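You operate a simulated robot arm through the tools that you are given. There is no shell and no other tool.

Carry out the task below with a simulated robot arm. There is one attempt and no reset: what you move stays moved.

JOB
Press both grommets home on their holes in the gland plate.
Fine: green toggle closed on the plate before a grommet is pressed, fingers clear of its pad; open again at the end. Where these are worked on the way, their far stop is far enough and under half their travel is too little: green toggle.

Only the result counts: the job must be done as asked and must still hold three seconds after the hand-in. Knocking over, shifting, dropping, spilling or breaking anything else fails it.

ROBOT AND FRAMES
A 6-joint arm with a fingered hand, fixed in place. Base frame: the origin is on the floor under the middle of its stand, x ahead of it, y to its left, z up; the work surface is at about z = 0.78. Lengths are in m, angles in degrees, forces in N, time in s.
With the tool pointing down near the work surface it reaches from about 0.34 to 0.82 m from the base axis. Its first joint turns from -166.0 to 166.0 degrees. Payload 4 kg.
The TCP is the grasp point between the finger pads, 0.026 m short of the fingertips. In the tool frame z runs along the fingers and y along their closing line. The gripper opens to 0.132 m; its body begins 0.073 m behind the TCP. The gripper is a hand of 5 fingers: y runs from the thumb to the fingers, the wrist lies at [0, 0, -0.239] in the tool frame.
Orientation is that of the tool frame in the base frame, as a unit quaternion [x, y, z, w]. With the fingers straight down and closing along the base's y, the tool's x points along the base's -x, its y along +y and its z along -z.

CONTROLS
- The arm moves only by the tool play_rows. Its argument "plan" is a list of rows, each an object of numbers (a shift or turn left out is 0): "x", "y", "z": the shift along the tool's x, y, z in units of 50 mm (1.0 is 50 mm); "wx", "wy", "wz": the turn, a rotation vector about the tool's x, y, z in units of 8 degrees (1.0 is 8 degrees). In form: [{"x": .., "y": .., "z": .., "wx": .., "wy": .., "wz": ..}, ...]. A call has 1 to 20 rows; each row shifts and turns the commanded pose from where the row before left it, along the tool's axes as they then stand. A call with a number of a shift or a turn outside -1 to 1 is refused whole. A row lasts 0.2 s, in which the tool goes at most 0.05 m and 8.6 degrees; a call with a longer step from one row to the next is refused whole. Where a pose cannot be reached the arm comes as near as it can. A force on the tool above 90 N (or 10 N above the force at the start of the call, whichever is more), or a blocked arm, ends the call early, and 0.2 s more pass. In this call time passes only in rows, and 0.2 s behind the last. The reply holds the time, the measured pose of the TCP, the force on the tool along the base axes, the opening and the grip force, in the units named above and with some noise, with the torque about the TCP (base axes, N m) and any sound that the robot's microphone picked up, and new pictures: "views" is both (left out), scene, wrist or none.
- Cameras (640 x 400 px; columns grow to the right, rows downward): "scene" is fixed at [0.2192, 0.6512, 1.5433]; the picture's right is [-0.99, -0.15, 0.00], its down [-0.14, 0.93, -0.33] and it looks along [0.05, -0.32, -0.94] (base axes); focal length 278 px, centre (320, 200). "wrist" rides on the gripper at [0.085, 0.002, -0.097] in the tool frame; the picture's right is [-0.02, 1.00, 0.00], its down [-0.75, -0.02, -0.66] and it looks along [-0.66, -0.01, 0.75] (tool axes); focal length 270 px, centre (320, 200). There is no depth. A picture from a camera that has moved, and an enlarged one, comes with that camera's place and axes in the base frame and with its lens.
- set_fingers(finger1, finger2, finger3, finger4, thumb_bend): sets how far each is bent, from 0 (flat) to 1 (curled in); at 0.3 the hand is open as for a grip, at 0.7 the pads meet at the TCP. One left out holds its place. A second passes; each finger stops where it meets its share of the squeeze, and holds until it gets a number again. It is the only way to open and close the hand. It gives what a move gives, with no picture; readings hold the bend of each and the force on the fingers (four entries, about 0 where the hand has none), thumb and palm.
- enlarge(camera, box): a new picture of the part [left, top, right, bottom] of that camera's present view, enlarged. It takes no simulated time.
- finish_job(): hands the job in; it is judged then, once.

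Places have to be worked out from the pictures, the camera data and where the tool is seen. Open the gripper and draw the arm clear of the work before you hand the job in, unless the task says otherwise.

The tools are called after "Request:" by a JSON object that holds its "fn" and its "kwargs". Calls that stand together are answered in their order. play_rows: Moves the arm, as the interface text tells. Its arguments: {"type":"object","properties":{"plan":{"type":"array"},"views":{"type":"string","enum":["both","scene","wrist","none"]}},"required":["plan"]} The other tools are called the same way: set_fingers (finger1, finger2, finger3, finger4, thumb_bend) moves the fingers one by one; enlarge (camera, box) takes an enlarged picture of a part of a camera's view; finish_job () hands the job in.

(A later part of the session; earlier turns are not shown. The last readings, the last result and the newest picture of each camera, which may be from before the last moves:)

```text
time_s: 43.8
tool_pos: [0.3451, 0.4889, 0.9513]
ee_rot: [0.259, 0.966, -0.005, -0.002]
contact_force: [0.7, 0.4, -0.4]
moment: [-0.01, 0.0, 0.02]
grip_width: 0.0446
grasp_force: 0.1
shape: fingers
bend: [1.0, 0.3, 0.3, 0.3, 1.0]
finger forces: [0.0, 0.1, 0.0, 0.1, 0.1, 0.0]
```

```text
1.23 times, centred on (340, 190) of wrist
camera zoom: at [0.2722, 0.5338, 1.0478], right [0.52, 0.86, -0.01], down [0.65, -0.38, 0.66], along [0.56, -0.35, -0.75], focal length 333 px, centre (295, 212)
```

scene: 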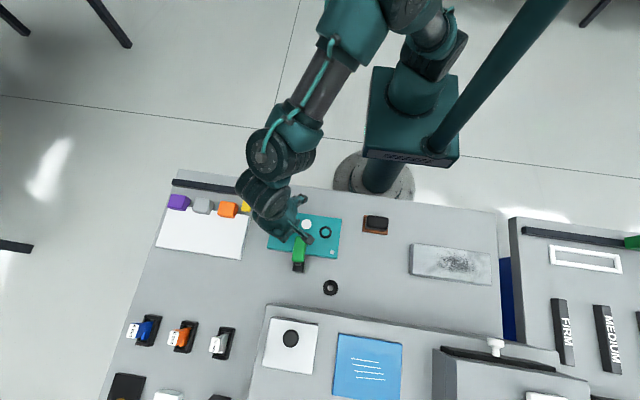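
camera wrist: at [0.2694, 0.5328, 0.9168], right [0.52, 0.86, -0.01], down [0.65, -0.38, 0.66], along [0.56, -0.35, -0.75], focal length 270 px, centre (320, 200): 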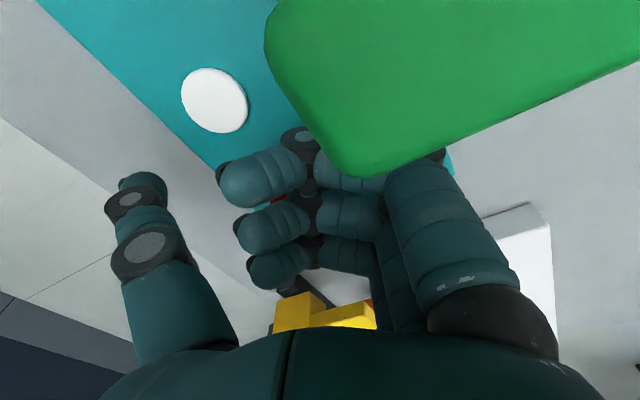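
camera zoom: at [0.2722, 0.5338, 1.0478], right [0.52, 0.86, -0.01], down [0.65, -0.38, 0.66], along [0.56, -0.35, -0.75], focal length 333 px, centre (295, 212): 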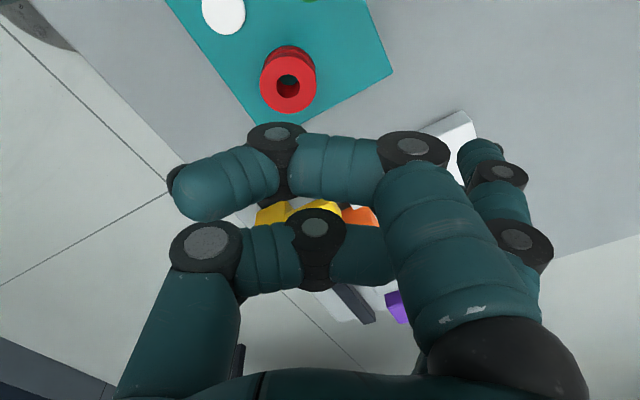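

The shape is good: fingers 2 and 3 extended, the rest tucked up. I'll move over to the black grommet at safe height.

Request:
{"fn": "play_rows", "kwargs": {"plan": [{"x": 0.794, "z": -0.1}, {"x": 0.794}, {"x": 0.794}, {"x": 0.794}, {"x": 0.794}, {"z": 0.0}], "views": "both"}}

Request:
{"fn": "enlarge", "kwargs": {"camera": "scene", "box": [280, 220, 400, 330]}}

```text
time_s: 45.2
tool_pos: [0.1699, 0.5893, 0.9558]
ee_rot: [0.259, 0.966, -0.005, -0.001]
contact_force: [-0.4, 0.0, 0.3]
moment: [0.03, 0.02, -0.01]
grip_width: 0.0447
grasp_force: 0.0
shape: fingers
bend: [1.0, 0.3, 0.3, 0.3, 1.0]
finger forces: [0.0, 0.0, 0.1, 0.0, 0.0, 0.1]
camera wrist: at [0.0976, 0.6339, 1.0517], right [0.52, 0.86, -0.01], down [0.65, -0.38, 0.66], along [0.56, -0.35, -0.75], focal length 270 px, centre (320, 200)
```

scene: 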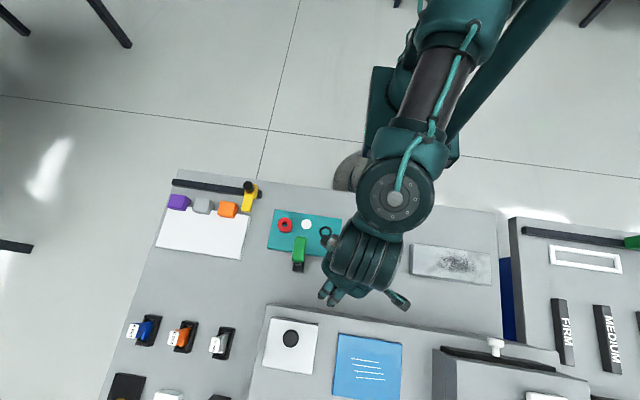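
wrist: 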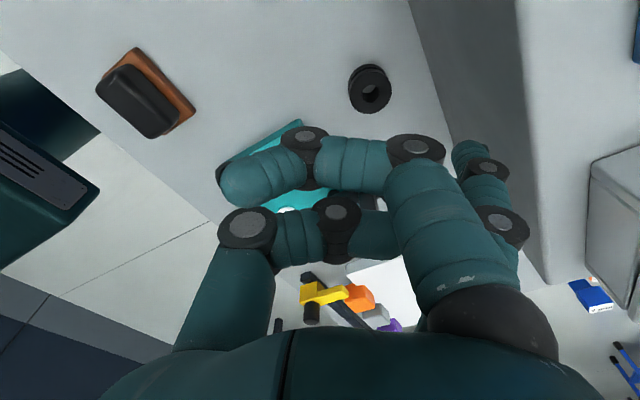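

```text
3.64 times, centred on (340, 275) of scene
camera zoom: at [0.2192, 0.6512, 1.5433], right [-0.99, -0.15, 0.0], down [-0.14, 0.93, -0.33], along [0.05, -0.32, -0.94], focal length 1010 px, centre (247, -73)
```

zoom: 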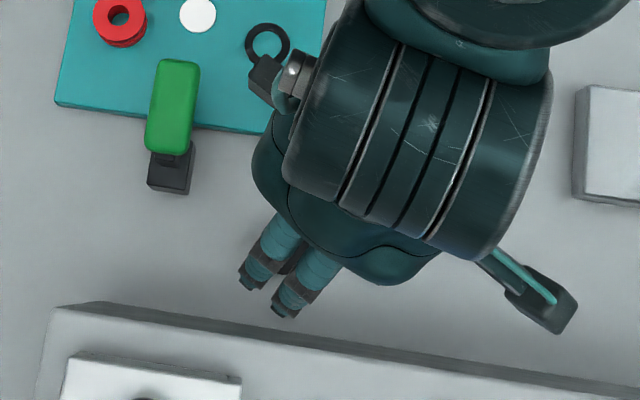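

I'll enlarge the wrist view for the black grommet's exact position and its gap to the wall.

Request:
{"fn": "enlarge", "kwargs": {"camera": "wrist", "box": [300, 40, 500, 190]}}

```text
2.67 times, centred on (400, 115) of wrist
camera zoom: at [0.0976, 0.6339, 1.0517], right [0.52, 0.86, -0.01], down [0.65, -0.38, 0.66], along [0.56, -0.35, -0.75], focal length 721 px, centre (107, 427)
```

zoom: 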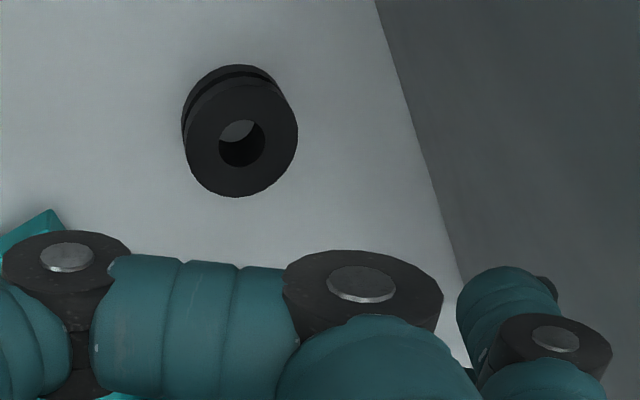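

The black grommet is at about (0.198, 0.627) and the wall at y=0.6826. I'll nudge to align fingers 2 and 3 behind it and descend partway.

Request:
{"fn": "play_rows", "kwargs": {"plan": [{"x": -0.068, "y": 0.04, "z": 0.4}, {"z": 0.5}, {"z": 0.5}, {"z": 0.4}], "views": "both"}}

Request:
{"fn": "enlarge", "kwargs": {"camera": "wrist", "box": [300, 40, 560, 240]}}

Request:
{"fn": "enlarge", "kwargs": {"camera": "scene", "box": [280, 220, 400, 330]}}

```text
time_s: 46.2
tool_pos: [0.1748, 0.5881, 0.8657]
ee_rot: [0.259, 0.966, -0.005, -0.001]
contact_force: [0.6, 0.2, 0.4]
moment: [-0.01, -0.04, -0.01]
grip_width: 0.0444
grasp_force: 0.1
shape: fingers
bend: [1.0, 0.3, 0.3, 0.3, 1.0]
finger forces: [0.0, 0.1, 0.0, 0.1, 0.1, 0.0]
camera wrist: at [0.103, 0.6326, 0.9622], right [0.52, 0.86, -0.01], down [0.65, -0.38, 0.66], along [0.56, -0.35, -0.75], focal length 270 px, centre (320, 200)
```

scene: 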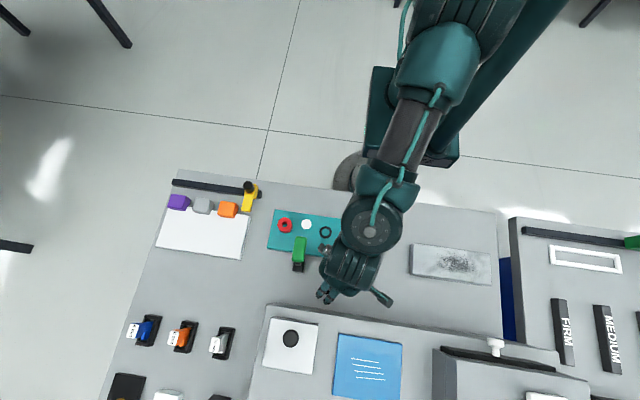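
wrist: 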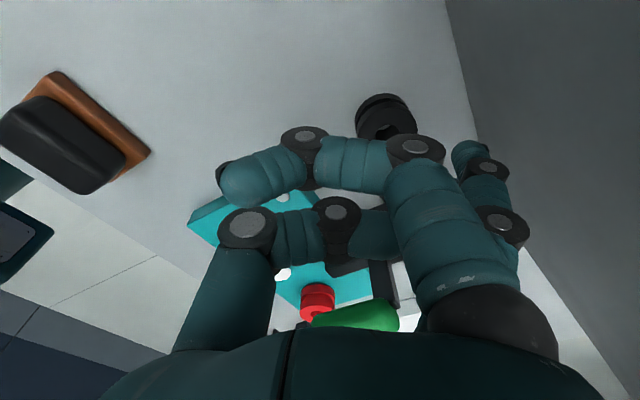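

```text
2.00 times, centred on (430, 140) of wrist
camera zoom: at [0.103, 0.6326, 0.9622], right [0.52, 0.86, -0.01], down [0.65, -0.38, 0.66], along [0.56, -0.35, -0.75], focal length 541 px, centre (100, 320)
```

zoom: 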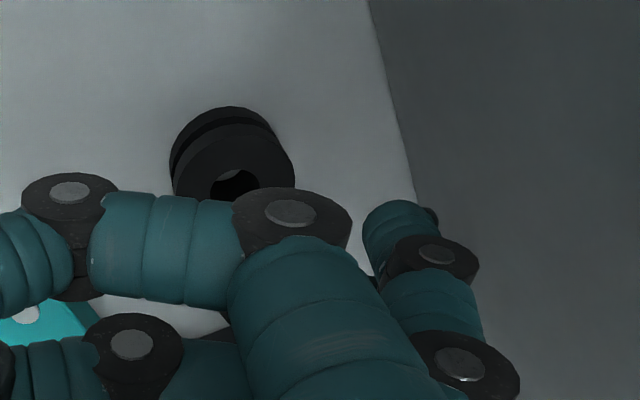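

```text
3.64 times, centred on (340, 275) of scene
camera zoom: at [0.2192, 0.6512, 1.5433], right [-0.99, -0.15, 0.0], down [-0.14, 0.93, -0.33], along [0.05, -0.32, -0.94], focal length 1010 px, centre (247, -73)
```

zoom: 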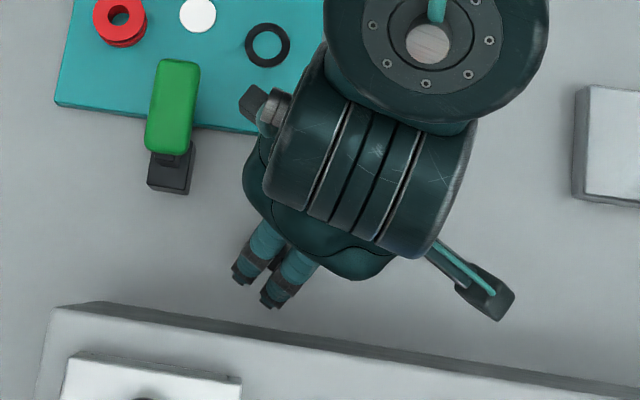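

The finger path looks clear of both the wall and the grommet. I'll descend to TCP z≈0.815.

Request:
{"fn": "play_rows", "kwargs": {"plan": [{"z": 0.3}, {"z": 0.3}, {"z": 0.25}, {"z": 0.15}], "views": "wrist"}}

Request:
{"fn": "enlarge", "kwargs": {"camera": "wrist", "box": [300, 60, 560, 240]}}

```text
time_s: 47.2
tool_pos: [0.1739, 0.5881, 0.8142]
ee_rot: [0.259, 0.966, -0.005, 0.0]
contact_force: [-0.3, -0.3, 0.3]
moment: [0.01, 0.02, -0.02]
grip_width: 0.0443
grasp_force: 0.0
shape: fingers
bend: [1.0, 0.3, 0.3, 0.3, 1.0]
finger forces: [0.1, 0.0, 0.0, 0.1, 0.0, 0.0]
camera wrist: at [0.1021, 0.6326, 0.9114], right [0.52, 0.86, -0.01], down [0.65, -0.38, 0.66], along [0.56, -0.35, -0.75], focal length 270 px, centre (320, 200)
```

wrist: 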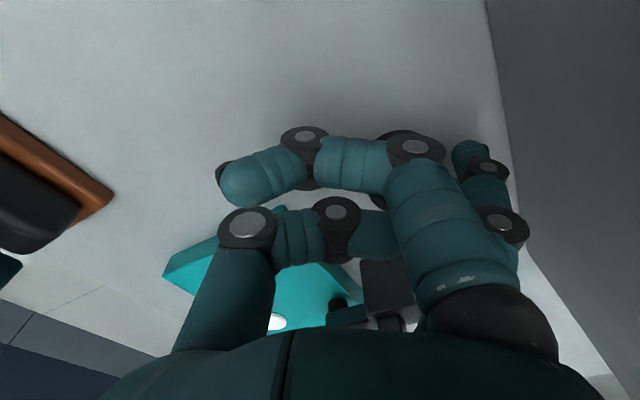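

```text
2.22 times, centred on (430, 150) of wrist
camera zoom: at [0.1021, 0.6326, 0.9114], right [0.52, 0.86, -0.01], down [0.65, -0.38, 0.66], along [0.56, -0.35, -0.75], focal length 601 px, centre (76, 311)
```

zoom: 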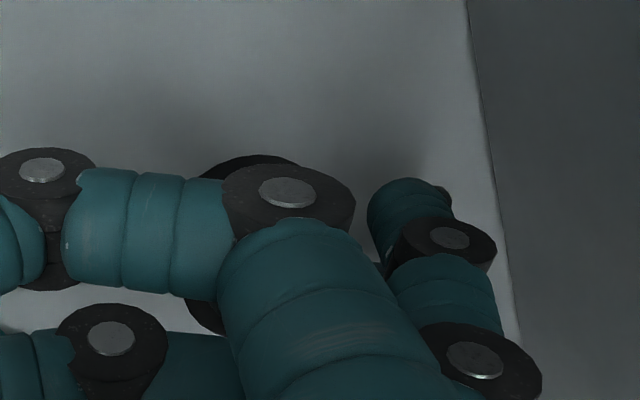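

No contact so far; the fingers are behind the grommet. I'll drag it away from the wall by pulling about 55 mm along -Y of the tool.

Request:
{"fn": "play_rows", "kwargs": {"plan": [{"y": -0.2}, {"y": -0.22}, {"y": -0.22}, {"y": -0.22}, {"y": -0.22}], "views": "both"}}

Request:
{"fn": "enlarge", "kwargs": {"camera": "scene", "box": [280, 220, 400, 330]}}

```text
time_s: 48.4
tool_pos: [0.1474, 0.5404, 0.8155]
ee_rot: [0.259, 0.966, -0.004, 0.0]
contact_force: [0.0, 0.3, -0.2]
moment: [0.03, -0.01, 0.0]
grip_width: 0.0446
grasp_force: 0.4
shape: fingers
bend: [1.0, 0.3, 0.3, 0.3, 1.0]
finger forces: [0.0, 0.1, 0.1, 0.0, 0.0, 0.0]
camera wrist: at [0.0748, 0.586, 0.9132], right [0.52, 0.86, -0.01], down [0.65, -0.38, 0.66], along [0.56, -0.35, -0.75], focal length 270 px, centre (320, 200)
```

scene: 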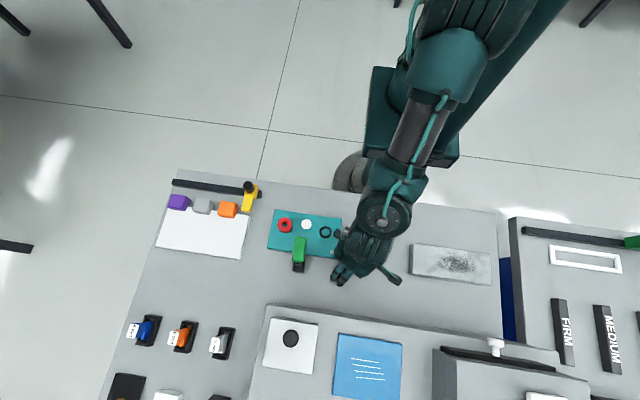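
wrist: 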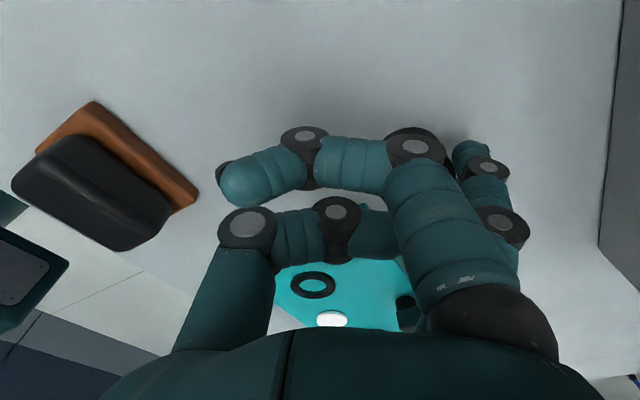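

```text
3.64 times, centred on (340, 275) of scene
camera zoom: at [0.2192, 0.6512, 1.5433], right [-0.99, -0.15, 0.0], down [-0.14, 0.93, -0.33], along [0.05, -0.32, -0.94], focal length 1010 px, centre (247, -73)
```

zoom: 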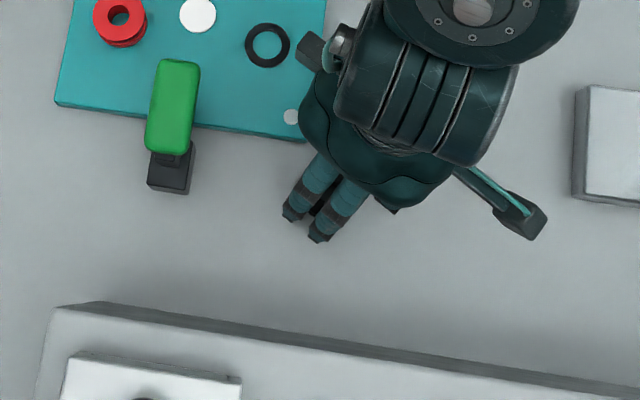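

The grommet came along and is now near (0.175, 0.582), away from the wall. I'll lift, open the hand to the grasp shape, re-centre over it and look.

Request:
{"fn": "play_rows", "kwargs": {"plan": [{"z": -0.3}, {"z": -0.5}, {"z": -0.5}], "views": "none"}}

Request:
{"fn": "set_fingers", "kwargs": {"finger1": 0.4, "finger2": 0.45, "finger3": 0.45, "finger4": 0.4, "thumb_bend": 0.45}}

Request:
{"fn": "play_rows", "kwargs": {"plan": [{"y": 0.5}, {"y": 0.5}], "views": "both"}}

Request:
{"fn": "enlarge", "kwargs": {"camera": "wrist", "box": [200, 60, 480, 260]}}

```text
time_s: 49.2
tool_pos: [0.1478, 0.5445, 0.8817]
ee_rot: [0.259, 0.966, -0.005, -0.001]
contact_force: [-0.5, -0.3, 0.4]
moment: [-0.02, 0.0, -0.01]
grip_width: 0.0445
grasp_force: 0.0
shape: fingers
bend: [1.0, 0.3, 0.3, 0.3, 1.0]
finger forces: [0.0, 0.0, 0.0, 0.1, 0.1, 0.0]
```

```text
time_s: 50.2
tool_pos: [0.1468, 0.5456, 0.8815]
ee_rot: [0.259, 0.966, -0.005, -0.001]
contact_force: [0.4, 0.8, -0.3]
moment: [0.0, 0.01, 0.01]
grip_width: 0.098
grasp_force: 0.0
shape: fingers
bend: [0.4, 0.45, 0.45, 0.4, 0.45]
finger forces: [0.1, 0.0, 0.0, 0.1, 0.0, 0.0]
```

```text
time_s: 50.8
tool_pos: [0.1734, 0.5888, 0.8823]
ee_rot: [0.259, 0.966, -0.004, -0.001]
contact_force: [0.2, 0.1, 0.0]
moment: [-0.01, -0.01, 0.04]
grip_width: 0.0982
grasp_force: 0.1
shape: fingers
bend: [0.4, 0.45, 0.45, 0.4, 0.45]
finger forces: [0.0, 0.0, 0.0, 0.1, 0.0, 0.1]
camera wrist: at [0.1004, 0.6325, 0.9792], right [0.52, 0.86, -0.01], down [0.65, -0.38, 0.66], along [0.56, -0.35, -0.75], focal length 270 px, centre (320, 200)
```

scene: 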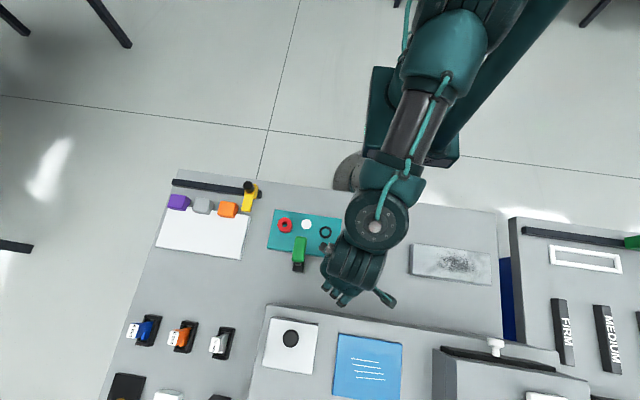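
wrist: 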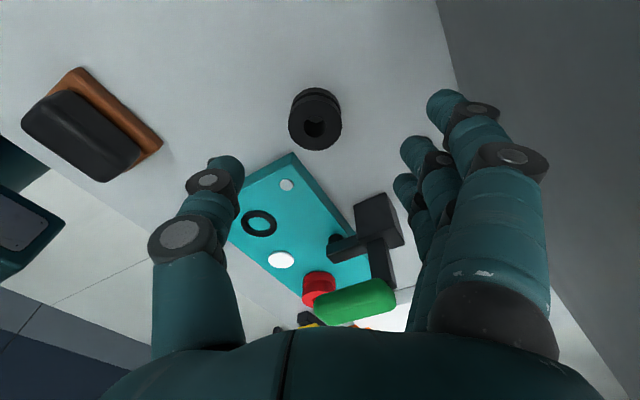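

```text
2.00 times, centred on (340, 160) of wrist
camera zoom: at [0.1004, 0.6325, 0.9792], right [0.52, 0.86, -0.01], down [0.65, -0.38, 0.66], along [0.56, -0.35, -0.75], focal length 541 px, centre (280, 280)
```

zoom: 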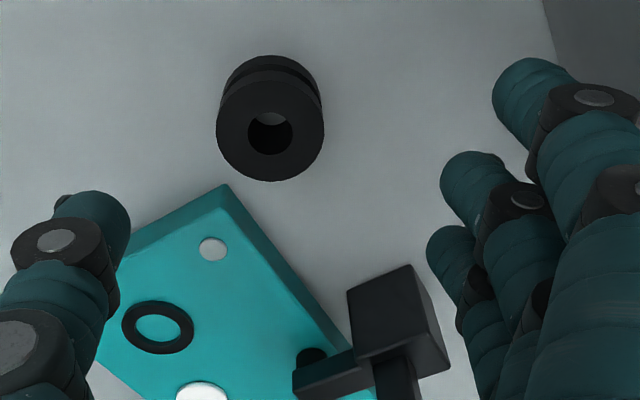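

The black grommet is now centred within 3 mm of the TCP with clear space around it. I'll make a small correction and descend to grasp height.

Request:
{"fn": "play_rows", "kwargs": {"plan": [{"x": 0.02, "y": -0.05, "z": 0.4}, {"z": 0.4}, {"z": 0.3}, {"z": 0.2}], "views": "wrist"}}

Request:
{"fn": "enlarge", "kwargs": {"camera": "wrist", "box": [200, 80, 480, 280]}}

```text
time_s: 51.8
tool_pos: [0.1722, 0.5827, 0.8168]
ee_rot: [0.259, 0.966, -0.004, -0.001]
contact_force: [-0.4, 1.1, 0.1]
moment: [0.03, 0.01, -0.03]
grip_width: 0.0979
grasp_force: 0.1
shape: fingers
bend: [0.4, 0.45, 0.45, 0.4, 0.45]
finger forces: [0.0, 0.0, 0.0, 0.1, 0.1, 0.0]
camera wrist: at [0.0985, 0.627, 0.9126], right [0.52, 0.86, -0.01], down [0.65, -0.38, 0.66], along [0.56, -0.35, -0.75], focal length 270 px, centre (320, 200)
```

wrist: 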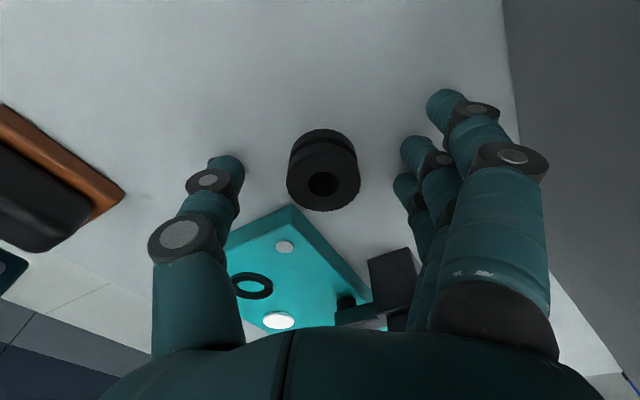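

```text
2.00 times, centred on (340, 180) of wrist
camera zoom: at [0.0985, 0.627, 0.9126], right [0.52, 0.86, -0.01], down [0.65, -0.38, 0.66], along [0.56, -0.35, -0.75], focal length 541 px, centre (280, 240)
```

zoom: 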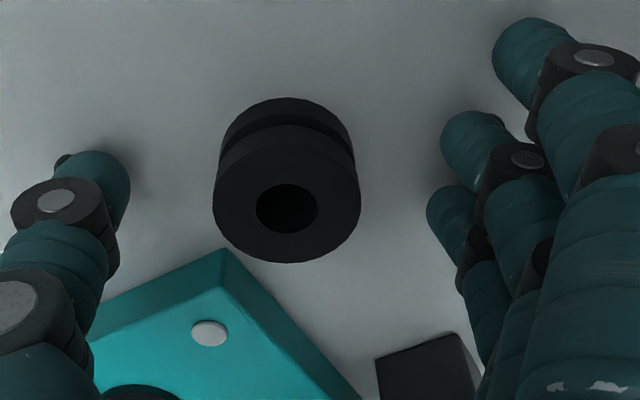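

It is well centred between the thumb and fingers. Closing the grip.

Request:
{"fn": "set_fingers", "kwargs": {"finger2": 0.75, "finger3": 0.75, "thumb_bend": 0.75}}

Request:
{"fn": "play_rows", "kwargs": {"plan": [{"z": -0.2}, {"z": -0.5}, {"z": -0.6}, {"z": -0.5}], "views": "both"}}

Request:
{"fn": "enlarge", "kwargs": {"camera": "wrist", "box": [200, 80, 480, 280]}}

```text
time_s: 52.8
tool_pos: [0.1711, 0.5824, 0.8167]
ee_rot: [0.258, 0.966, -0.004, -0.001]
contact_force: [0.3, -0.4, 0.0]
moment: [-0.01, 0.03, 0.02]
grip_width: 0.0742
grasp_force: 20.5
shape: fingers
bend: [0.4, 0.63, 0.63, 0.4, 0.65]
finger forces: [0.1, 10.9, 10.4, 0.0, 20.6, 0.0]
```

```text
time_s: 53.8
tool_pos: [0.1707, 0.5855, 0.9051]
ee_rot: [0.259, 0.966, -0.005, -0.001]
contact_force: [0.4, 0.1, -0.7]
moment: [0.02, -0.01, 0.01]
grip_width: 0.0743
grasp_force: 21.4
shape: fingers
bend: [0.4, 0.63, 0.63, 0.4, 0.65]
finger forces: [0.0, 10.9, 10.5, 0.0, 20.5, 0.1]
camera wrist: at [0.0974, 0.6296, 1.0019], right [0.52, 0.86, -0.01], down [0.65, -0.38, 0.66], along [0.56, -0.35, -0.75], focal length 270 px, centre (320, 200)
```

scene: 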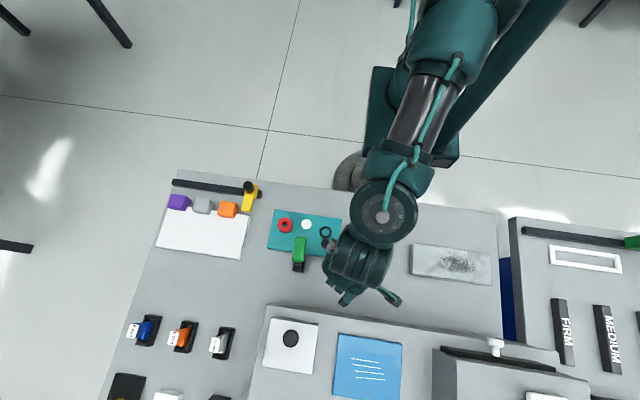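
wrist: 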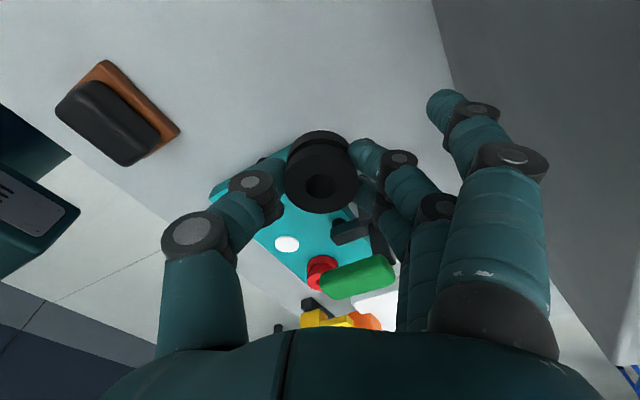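

```text
2.00 times, centred on (340, 180) of wrist
camera zoom: at [0.0974, 0.6296, 1.0019], right [0.52, 0.86, -0.01], down [0.65, -0.38, 0.66], along [0.56, -0.35, -0.75], focal length 541 px, centre (280, 240)
```

zoom: 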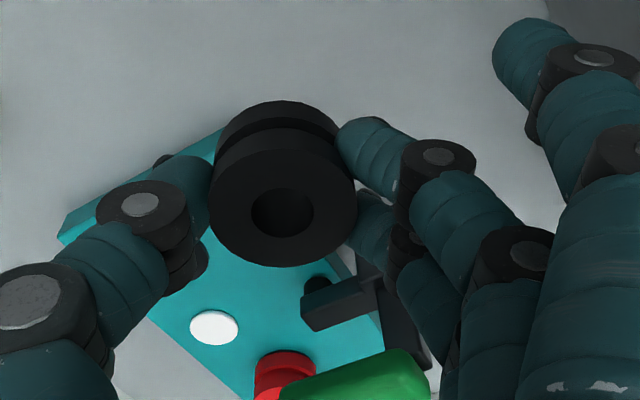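

Black is held evenly at about 21 N. I'll rotate to -15°, so fingers, camera and palm stay clear of the toggle, and hover above the right ring near (0.231, 0.485).

Request:
{"fn": "play_rows", "kwargs": {"plan": [{"wz": -0.9375}, {"wz": -0.9375}, {"wz": -0.9375}, {"wz": -0.9375}, {"wz": -0.9375}, {"wz": -0.9375}, {"x": -0.2, "y": -0.758}, {"x": -0.2, "y": -0.758}, {"x": -0.2, "y": -0.758}, {"z": 0.0}], "views": "both"}}

Request:
{"fn": "enlarge", "kwargs": {"camera": "wrist", "box": [200, 60, 480, 260]}}

```text
time_s: 56.0
tool_pos: [0.2272, 0.4809, 0.9101]
ee_rot: [-0.132, 0.991, -0.004, -0.002]
contact_force: [-0.5, 0.0, -0.1]
moment: [0.01, -0.01, 0.02]
grip_width: 0.0742
grasp_force: 21.0
shape: fingers
bend: [0.4, 0.63, 0.63, 0.4, 0.65]
finger forces: [0.1, 11.0, 10.7, 0.1, 20.5, 0.0]
camera wrist: at [0.1449, 0.4615, 1.007], right [-0.24, 0.97, -0.01], down [0.73, 0.19, 0.65], along [0.64, 0.15, -0.76], focal length 270 px, centre (320, 200)
```

scene: 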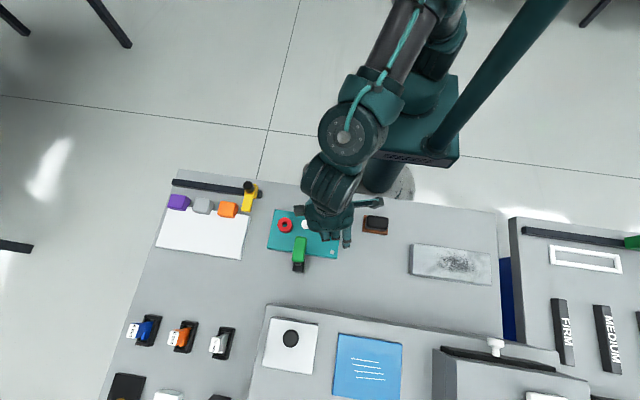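
wrist: 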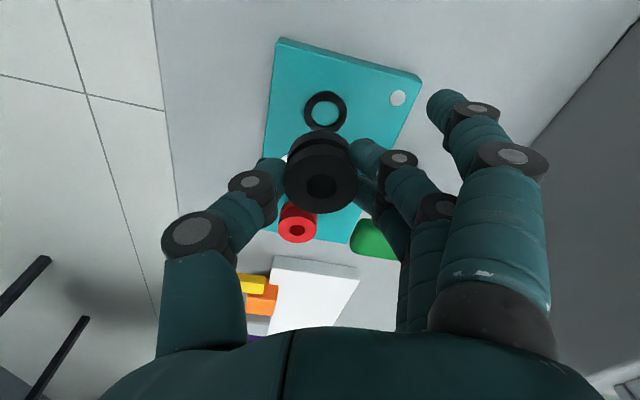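

```text
2.00 times, centred on (340, 160) of wrist
camera zoom: at [0.1449, 0.4615, 1.007], right [-0.24, 0.97, -0.01], down [0.73, 0.19, 0.65], along [0.64, 0.15, -0.76], focal length 541 px, centre (280, 280)
```

zoom: 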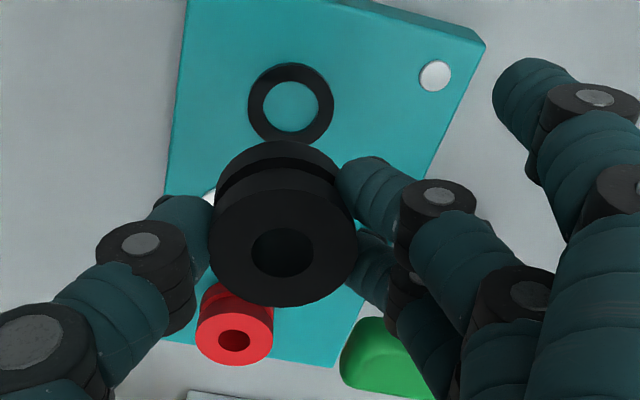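

The right ring is offset about (-5.5, +4.7) mm from the TCP in tool axes, and the grommet bottom about (-2, +1) mm. I'll shift to align and descend to just above the ring.

Request:
{"fn": "play_rows", "kwargs": {"plan": [{"x": -0.07, "y": 0.085, "z": 0.35}, {"z": 0.45}, {"z": 0.4}], "views": "wrist"}}

Request:
{"fn": "enlarge", "kwargs": {"camera": "wrist", "box": [220, 80, 420, 230]}}

```text
time_s: 56.8
tool_pos: [0.2301, 0.4873, 0.8471]
ee_rot: [-0.131, 0.991, -0.003, -0.001]
contact_force: [0.0, -0.4, -0.6]
moment: [0.02, -0.02, 0.01]
grip_width: 0.0743
grasp_force: 20.7
shape: fingers
bend: [0.4, 0.63, 0.63, 0.4, 0.65]
finger forces: [0.0, 11.1, 10.8, 0.0, 20.4, 0.0]
camera wrist: at [0.1486, 0.4677, 0.9443], right [-0.24, 0.97, -0.01], down [0.73, 0.19, 0.65], along [0.64, 0.15, -0.76], focal length 270 px, centre (320, 200)
```

wrist: 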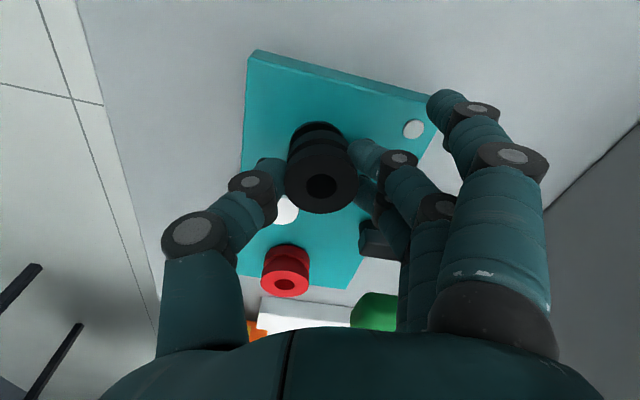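

```text
2.67 times, centred on (320, 155) of wrist
camera zoom: at [0.1486, 0.4677, 0.9443], right [-0.24, 0.97, -0.01], down [0.73, 0.19, 0.65], along [0.64, 0.15, -0.76], focal length 721 px, centre (320, 320)
```

zoom: 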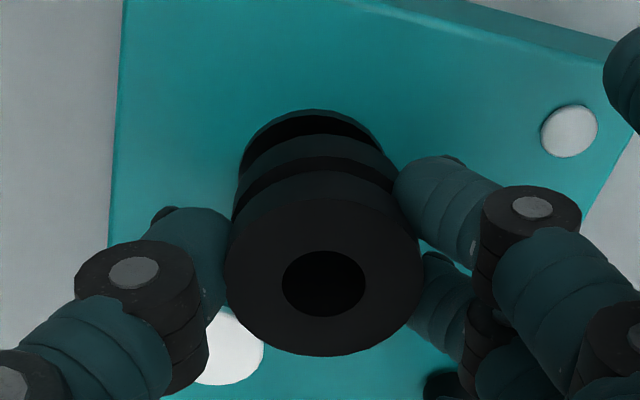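

Nearly aligned. I'll enlarge more to judge the residual offset between ring and grommet.

Request:
{"fn": "enlarge", "kwargs": {"camera": "wrist", "box": [280, 105, 360, 155]}}

```text
8.00 times, centred on (320, 130) of wrist
camera zoom: at [0.1486, 0.4677, 0.9443], right [-0.24, 0.97, -0.01], down [0.73, 0.19, 0.65], along [0.64, 0.15, -0.76], focal length 2162 px, centre (320, 760)
```

zoom: 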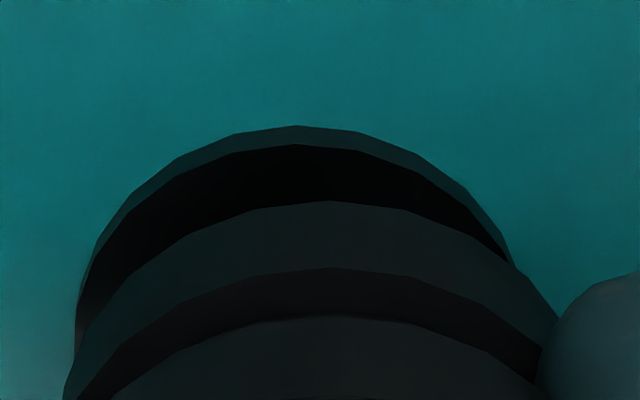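

The grommet sits about 2.3 mm too far in +y relative to the ring, and x is aligned within about 1 mm. I'll correct and lower gently to contact.

Request:
{"fn": "play_rows", "kwargs": {"plan": [{"y": -0.046, "z": 0.06}, {"z": 0.06}, {"z": 0.04}], "views": "wrist"}}

Request:
{"fn": "enlarge", "kwargs": {"camera": "wrist", "box": [280, 105, 360, 155]}}

```text
time_s: 57.6
tool_pos: [0.2308, 0.4831, 0.8378]
ee_rot: [-0.131, 0.991, -0.004, -0.002]
contact_force: [0.0, 0.8, -0.2]
moment: [0.04, 0.0, 0.01]
grip_width: 0.0742
grasp_force: 21.3
shape: fingers
bend: [0.4, 0.63, 0.63, 0.4, 0.65]
finger forces: [0.0, 11.2, 10.6, 0.0, 20.4, 0.0]
camera wrist: at [0.1484, 0.4645, 0.9357], right [-0.24, 0.97, -0.01], down [0.73, 0.19, 0.65], along [0.64, 0.15, -0.76], focal length 270 px, centre (320, 200)
```

wrist: 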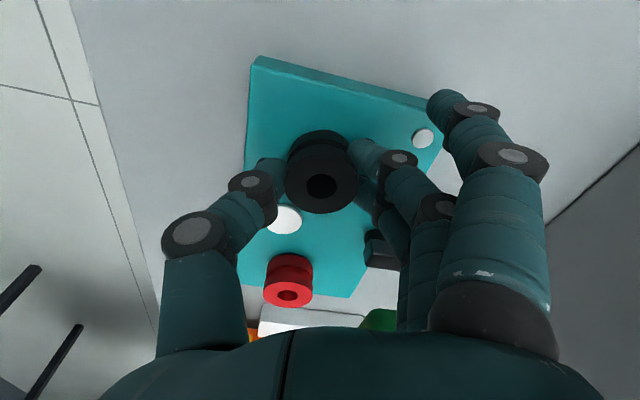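

```text
8.00 times, centred on (320, 130) of wrist
camera zoom: at [0.1484, 0.4645, 0.9357], right [-0.24, 0.97, -0.01], down [0.73, 0.19, 0.65], along [0.64, 0.15, -0.76], focal length 2162 px, centre (320, 760)
```

zoom: 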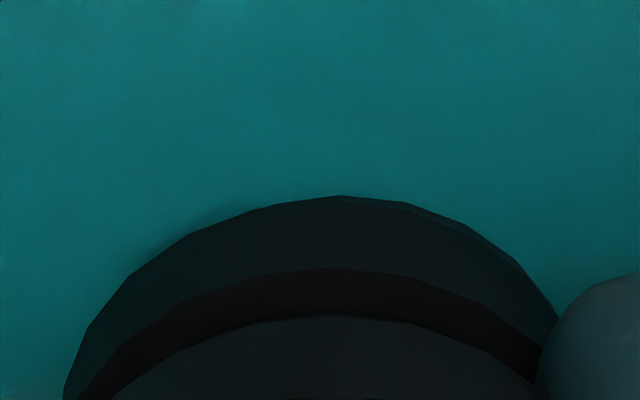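

The ring is hidden now, but the measured pose shows I overshot y by about 2 mm. I'll correct +2 mm and go down to contact.

Request:
{"fn": "play_rows", "kwargs": {"plan": [{"y": 0.042}, {"z": 0.03}, {"z": 0.03}], "views": "wrist"}}

Request:
{"fn": "enlarge", "kwargs": {"camera": "wrist", "box": [280, 105, 360, 155]}}

```text
time_s: 58.4
tool_pos: [0.2298, 0.4858, 0.8359]
ee_rot: [-0.131, 0.991, -0.003, -0.002]
contact_force: [-9.6, -5.1, 21.7]
moment: [-0.15, 0.23, -0.04]
grip_width: 0.0751
grasp_force: 23.2
shape: fingers
bend: [0.4, 0.65, 0.65, 0.4, 0.66]
finger forces: [0.1, 13.2, 9.6, 0.1, 24.3, 0.0]
heard: snap
camera wrist: at [0.1482, 0.4662, 0.933], right [-0.24, 0.97, -0.01], down [0.73, 0.19, 0.65], along [0.64, 0.15, -0.76], focal length 270 px, centre (320, 200)
```

wrist: 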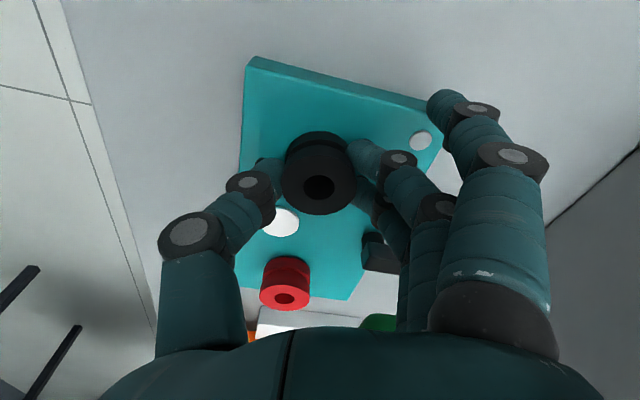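

```text
8.00 times, centred on (320, 130) of wrist
camera zoom: at [0.1482, 0.4662, 0.933], right [-0.24, 0.97, -0.01], down [0.73, 0.19, 0.65], along [0.64, 0.15, -0.76], focal length 2162 px, centre (320, 760)
```

zoom: 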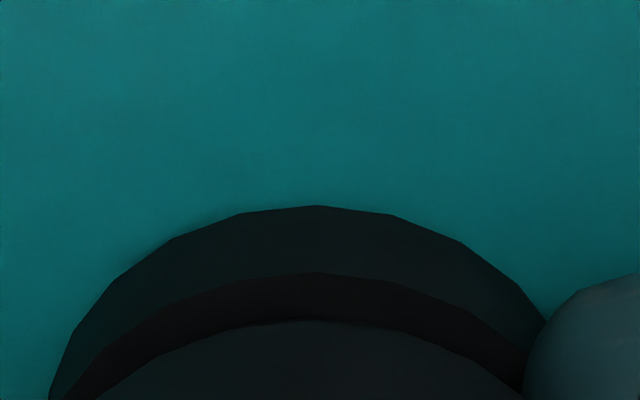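

A second "snap": black has engaged. I'll press slightly more to confirm it's rigid, then ease off and release.

Request:
{"fn": "play_rows", "kwargs": {"plan": [{"z": 0.04}], "views": "none"}}

Request:
{"fn": "play_rows", "kwargs": {"plan": [{"z": -0.06}], "views": "none"}}

Request:
{"fn": "set_fingers", "kwargs": {"finger2": 0.45, "finger3": 0.45, "thumb_bend": 0.45}}

Request:
{"fn": "play_rows", "kwargs": {"plan": [{"z": -0.3}, {"z": -0.5}, {"z": -0.6}, {"z": -0.6}], "views": "both"}}

Request:
{"fn": "enlarge", "kwargs": {"camera": "wrist", "box": [220, 40, 420, 240]}}

Request:
{"fn": "enlarge", "kwargs": {"camera": "scene", "box": [260, 200, 350, 280]}}

```text
time_s: 58.8
tool_pos: [0.231, 0.4853, 0.8345]
ee_rot: [-0.132, 0.991, -0.003, -0.002]
contact_force: [-14.4, -5.0, 32.9]
moment: [-0.13, 0.33, -0.04]
grip_width: 0.0748
grasp_force: 25.9
shape: fingers
bend: [0.4, 0.66, 0.66, 0.4, 0.67]
finger forces: [0.1, 15.2, 10.2, 0.0, 25.4, 0.0]
```

```text
time_s: 59.2
tool_pos: [0.2295, 0.4853, 0.835]
ee_rot: [-0.13, 0.991, -0.004, -0.003]
contact_force: [-6.8, 1.5, 6.7]
moment: [0.17, 0.18, -0.04]
grip_width: 0.0749
grasp_force: 22.0
shape: fingers
bend: [0.4, 0.65, 0.65, 0.4, 0.67]
finger forces: [0.0, 13.3, 11.2, 0.0, 19.3, 0.1]
```

```text
time_s: 60.2
tool_pos: [0.2297, 0.4855, 0.8374]
ee_rot: [-0.131, 0.991, -0.004, -0.001]
contact_force: [0.2, 0.2, -0.7]
moment: [-0.01, 0.0, 0.01]
grip_width: 0.0982
grasp_force: 0.1
shape: fingers
bend: [0.4, 0.45, 0.45, 0.4, 0.45]
finger forces: [0.0, 0.0, 0.0, 0.0, 0.0, 0.0]
```

```text
time_s: 61.2
tool_pos: [0.2341, 0.4866, 0.936]
ee_rot: [-0.13, 0.992, -0.004, -0.002]
contact_force: [0.3, 0.0, -0.5]
moment: [-0.01, 0.04, 0.0]
grip_width: 0.0981
grasp_force: 0.0
shape: fingers
bend: [0.4, 0.45, 0.45, 0.4, 0.45]
finger forces: [0.0, 0.1, 0.0, 0.0, 0.1, 0.0]
camera wrist: at [0.1512, 0.4674, 1.0338], right [-0.24, 0.97, -0.01], down [0.73, 0.19, 0.65], along [0.64, 0.15, -0.76], focal length 270 px, centre (320, 200)
```

scene: 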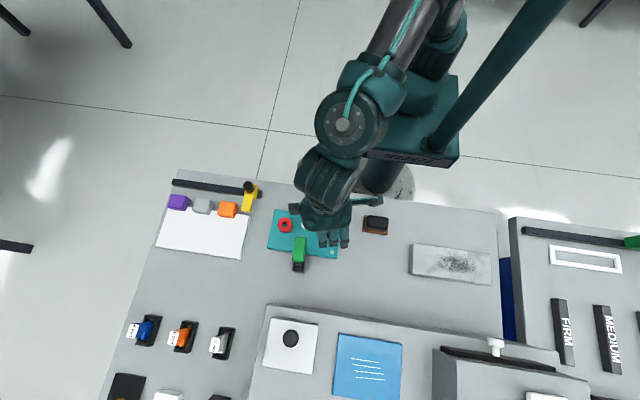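
wrist: 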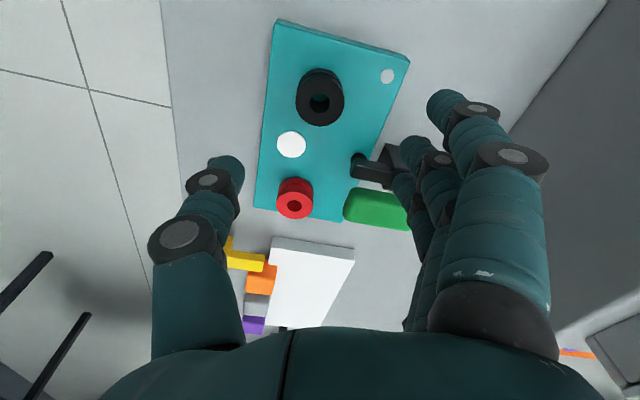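

```text
2.00 times, centred on (320, 140) of wrist
camera zoom: at [0.1512, 0.4674, 1.0338], right [-0.24, 0.97, -0.01], down [0.73, 0.19, 0.65], along [0.64, 0.15, -0.76], focal length 541 px, centre (320, 320)
```

zoom: 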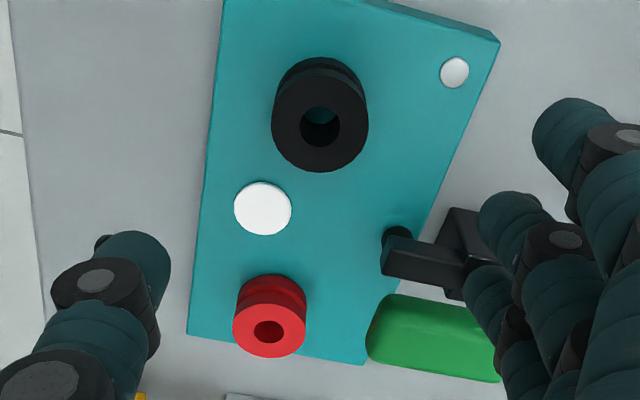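

```text
5.00 times, centred on (305, 240) of scene
camera zoom: at [0.2192, 0.6512, 1.5433], right [-0.99, -0.15, 0.0], down [-0.14, 0.93, -0.33], along [0.05, -0.32, -0.94], focal length 1389 px, centre (395, 0)
```

zoom: 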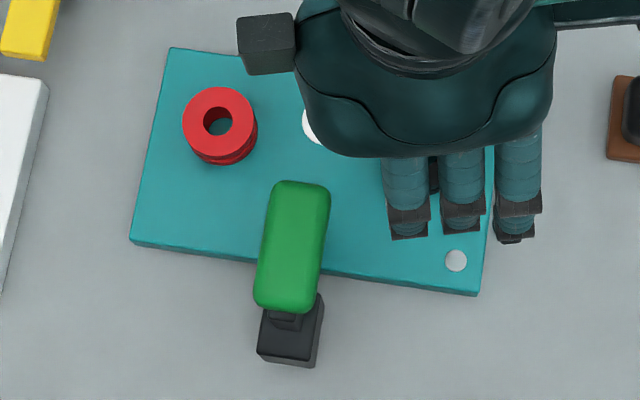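

Black is on its collar and red still looks fine. I'll give black the same confirming press: make the fist, then descend with fingers 2 and 3 over its centre.

Request:
{"fn": "set_fingers", "kwargs": {"finger1": 1.0, "finger2": 1.0, "finger3": 1.0, "finger4": 1.0, "thumb_bend": 0.1}}

Request:
{"fn": "play_rows", "kwargs": {"plan": [{"x": 0.072, "y": 0.05, "z": 0.45}, {"z": 0.5}, {"z": 0.5}, {"z": 0.5}, {"z": 0.15}], "views": "both"}}

Request:
{"fn": "enlarge", "kwargs": {"camera": "scene", "box": [260, 190, 360, 280]}}

```text
time_s: 62.2
tool_pos: [0.2332, 0.4861, 0.9362]
ee_rot: [-0.13, 0.992, -0.003, -0.002]
contact_force: [0.2, 0.1, -0.2]
moment: [-0.02, -0.01, 0.0]
grip_width: 0.07
grasp_force: 0.2
shape: fingers
bend: [1.0, 1.0, 1.0, 1.0, 0.11]
finger forces: [0.1, 0.0, 0.0, 0.0, 0.1, 0.0]
```

```text
time_s: 63.4
tool_pos: [0.2265, 0.4882, 0.8293]
ee_rot: [-0.131, 0.991, -0.004, -0.002]
contact_force: [-0.5, 0.8, 0.7]
moment: [-0.03, 0.01, 0.01]
grip_width: 0.07
grasp_force: 0.0
shape: fingers
bend: [1.0, 1.0, 1.0, 1.0, 0.11]
finger forces: [0.0, 0.0, 0.1, 0.0, 0.0, 0.0]
camera wrist: at [0.1448, 0.4692, 0.9265], right [-0.24, 0.97, -0.01], down [0.73, 0.19, 0.65], along [0.64, 0.15, -0.76], focal length 270 px, centre (320, 200)
```

scene: 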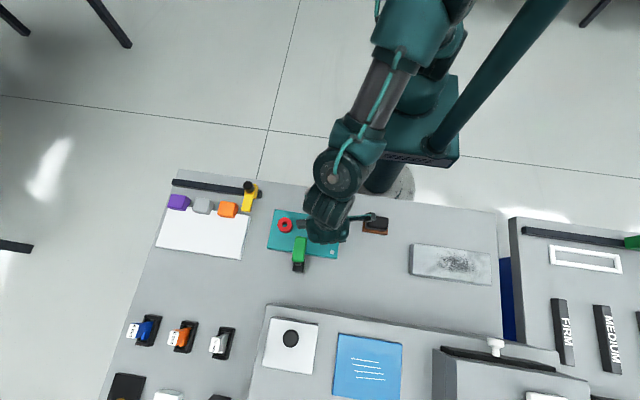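
wrist: 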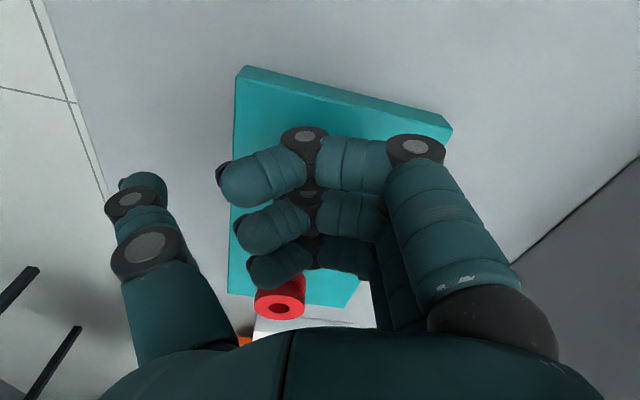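

```text
4.44 times, centred on (310, 235) of scene
camera zoom: at [0.2192, 0.6512, 1.5433], right [-0.99, -0.15, 0.0], down [-0.14, 0.93, -0.33], along [0.05, -0.32, -0.94], focal length 1235 px, centre (364, 44)
```

zoom: 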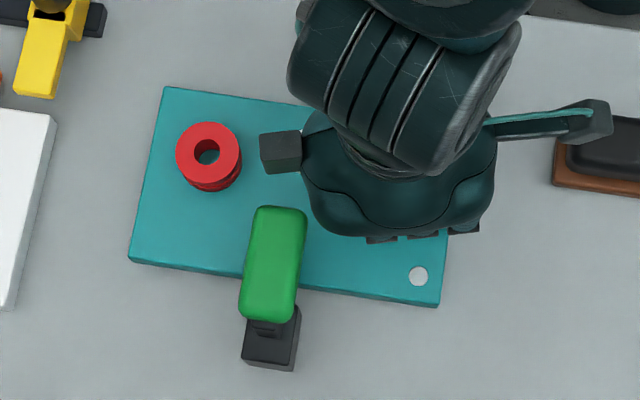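

No contact yet, and the side block and camera clear the red grommet, handle and brush. I'll correct x by about -3 mm and continue down in small steps.

Request:
{"fn": "play_rows", "kwargs": {"plan": [{"x": -0.06, "z": 0.08}, {"z": 0.08}, {"z": 0.06}], "views": "none"}}

```text
time_s: 64.2
tool_pos: [0.2307, 0.4885, 0.8197]
ee_rot: [-0.13, 0.992, -0.003, -0.002]
contact_force: [0.0, -0.8, -0.2]
moment: [-0.02, 0.0, 0.0]
grip_width: 0.0701
grasp_force: 0.1
shape: fingers
bend: [1.0, 1.0, 1.0, 1.0, 0.11]
finger forces: [0.0, 0.0, 0.0, 0.1, 0.0, 0.0]
```

Request:
{"fn": "play_rows", "kwargs": {"plan": [{"z": 0.05}, {"z": 0.04}], "views": "none"}}

```text
time_s: 64.8
tool_pos: [0.2301, 0.4884, 0.8166]
ee_rot: [-0.131, 0.991, -0.002, -0.002]
contact_force: [-1.2, 4.8, 14.5]
moment: [-0.12, -0.06, -0.02]
grip_width: 0.0699
grasp_force: 6.5
shape: fingers
bend: [1.0, 1.0, 1.0, 1.0, 0.11]
finger forces: [0.0, 6.8, 7.0, 0.1, 0.0, 0.1]
```

Even contact at 14.5 N, about 1–2 mm higher than red was. I'll press on and watch for movement or a snap.

Request:
{"fn": "play_rows", "kwargs": {"plan": [{"z": 0.04}, {"z": 0.04}], "views": "none"}}

```text
time_s: 65.4
tool_pos: [0.2292, 0.4895, 0.813]
ee_rot: [-0.132, 0.991, -0.001, -0.001]
contact_force: [-2.5, 17.5, 41.6]
moment: [-0.47, -0.12, 0.02]
grip_width: 0.07
grasp_force: 20.9
shape: fingers
bend: [1.0, 1.0, 1.0, 1.0, 0.11]
finger forces: [0.1, 20.7, 20.7, 0.0, 0.0, 0.1]
```

Black now reads the same as red (42 N at z 0.813, rigid), so both are home. I'll lift off, turn to 0° and pinch the fingers closed, to use their backs for pushing the toggle handle open again.

Request:
{"fn": "play_rows", "kwargs": {"plan": [{"z": -0.2}, {"z": -0.6}, {"z": -0.7}, {"z": -0.7}, {"z": -0.7}, {"wz": 0.9375}, {"wz": 0.9375}], "views": "none"}}

Request:
{"fn": "set_fingers", "kwargs": {"finger1": 0.7, "finger2": 0.7, "finger3": 0.7, "finger4": 0.7, "thumb_bend": 0.7}}

Request:
{"fn": "play_rows", "kwargs": {"plan": [{"x": -0.5, "y": -0.2}, {"x": -0.5, "y": -0.2}], "views": "both"}}

Request:
{"fn": "enlarge", "kwargs": {"camera": "wrist", "box": [200, 20, 560, 260]}}

```text
time_s: 67.0
tool_pos: [0.2293, 0.4892, 0.9574]
ee_rot: [0.001, 1.0, -0.004, -0.001]
contact_force: [0.0, -0.3, -0.1]
moment: [0.02, 0.01, -0.01]
grip_width: 0.0699
grasp_force: 0.1
shape: fingers
bend: [1.0, 1.0, 1.0, 1.0, 0.11]
finger forces: [0.0, 0.0, 0.0, 0.0, 0.1, 0.0]
```

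```text
time_s: 68.0
tool_pos: [0.2296, 0.4881, 0.957]
ee_rot: [0.0, 1.0, -0.004, -0.002]
contact_force: [0.2, -0.2, 0.6]
moment: [-0.01, 0.01, 0.01]
grip_width: 0.0242
grasp_force: 0.1
shape: fingers
bend: [0.7, 0.7, 0.7, 0.7, 0.7]
finger forces: [0.0, 0.1, 0.1, 0.1, 0.0, 0.1]
```

```text
time_s: 68.6
tool_pos: [0.28, 0.4685, 0.9578]
ee_rot: [0.001, 1.0, -0.004, -0.002]
contact_force: [-0.5, 0.6, 0.4]
moment: [-0.03, -0.01, -0.04]
grip_width: 0.0244
grasp_force: 0.0
shape: fingers
bend: [0.7, 0.7, 0.7, 0.7, 0.7]
finger forces: [0.0, 0.0, 0.0, 0.1, 0.1, 0.1]
camera wrist: at [0.1959, 0.4711, 1.0553], right [0.02, 1.0, -0.01], down [0.76, -0.01, 0.66], along [0.66, -0.02, -0.76], focal length 270 px, centre (320, 200)
```

scene: 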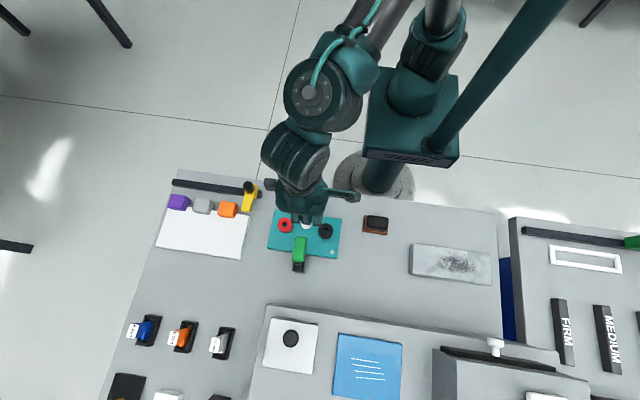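
wrist: 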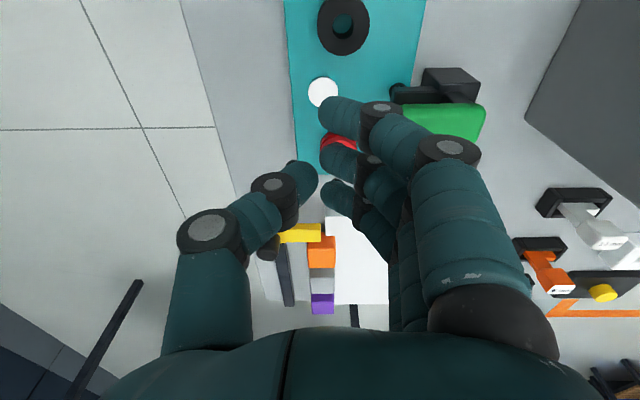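

```text
1.67 times, centred on (380, 140) of wrist
camera zoom: at [0.1959, 0.4711, 1.0553], right [0.02, 1.0, -0.01], down [0.76, -0.01, 0.66], along [0.66, -0.02, -0.76], focal length 450 px, centre (220, 300)
```

zoom: 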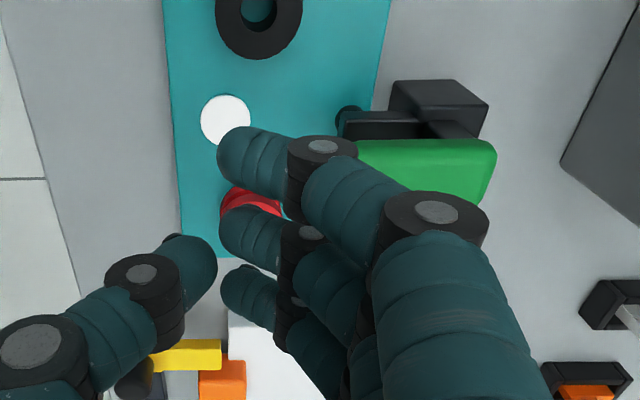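

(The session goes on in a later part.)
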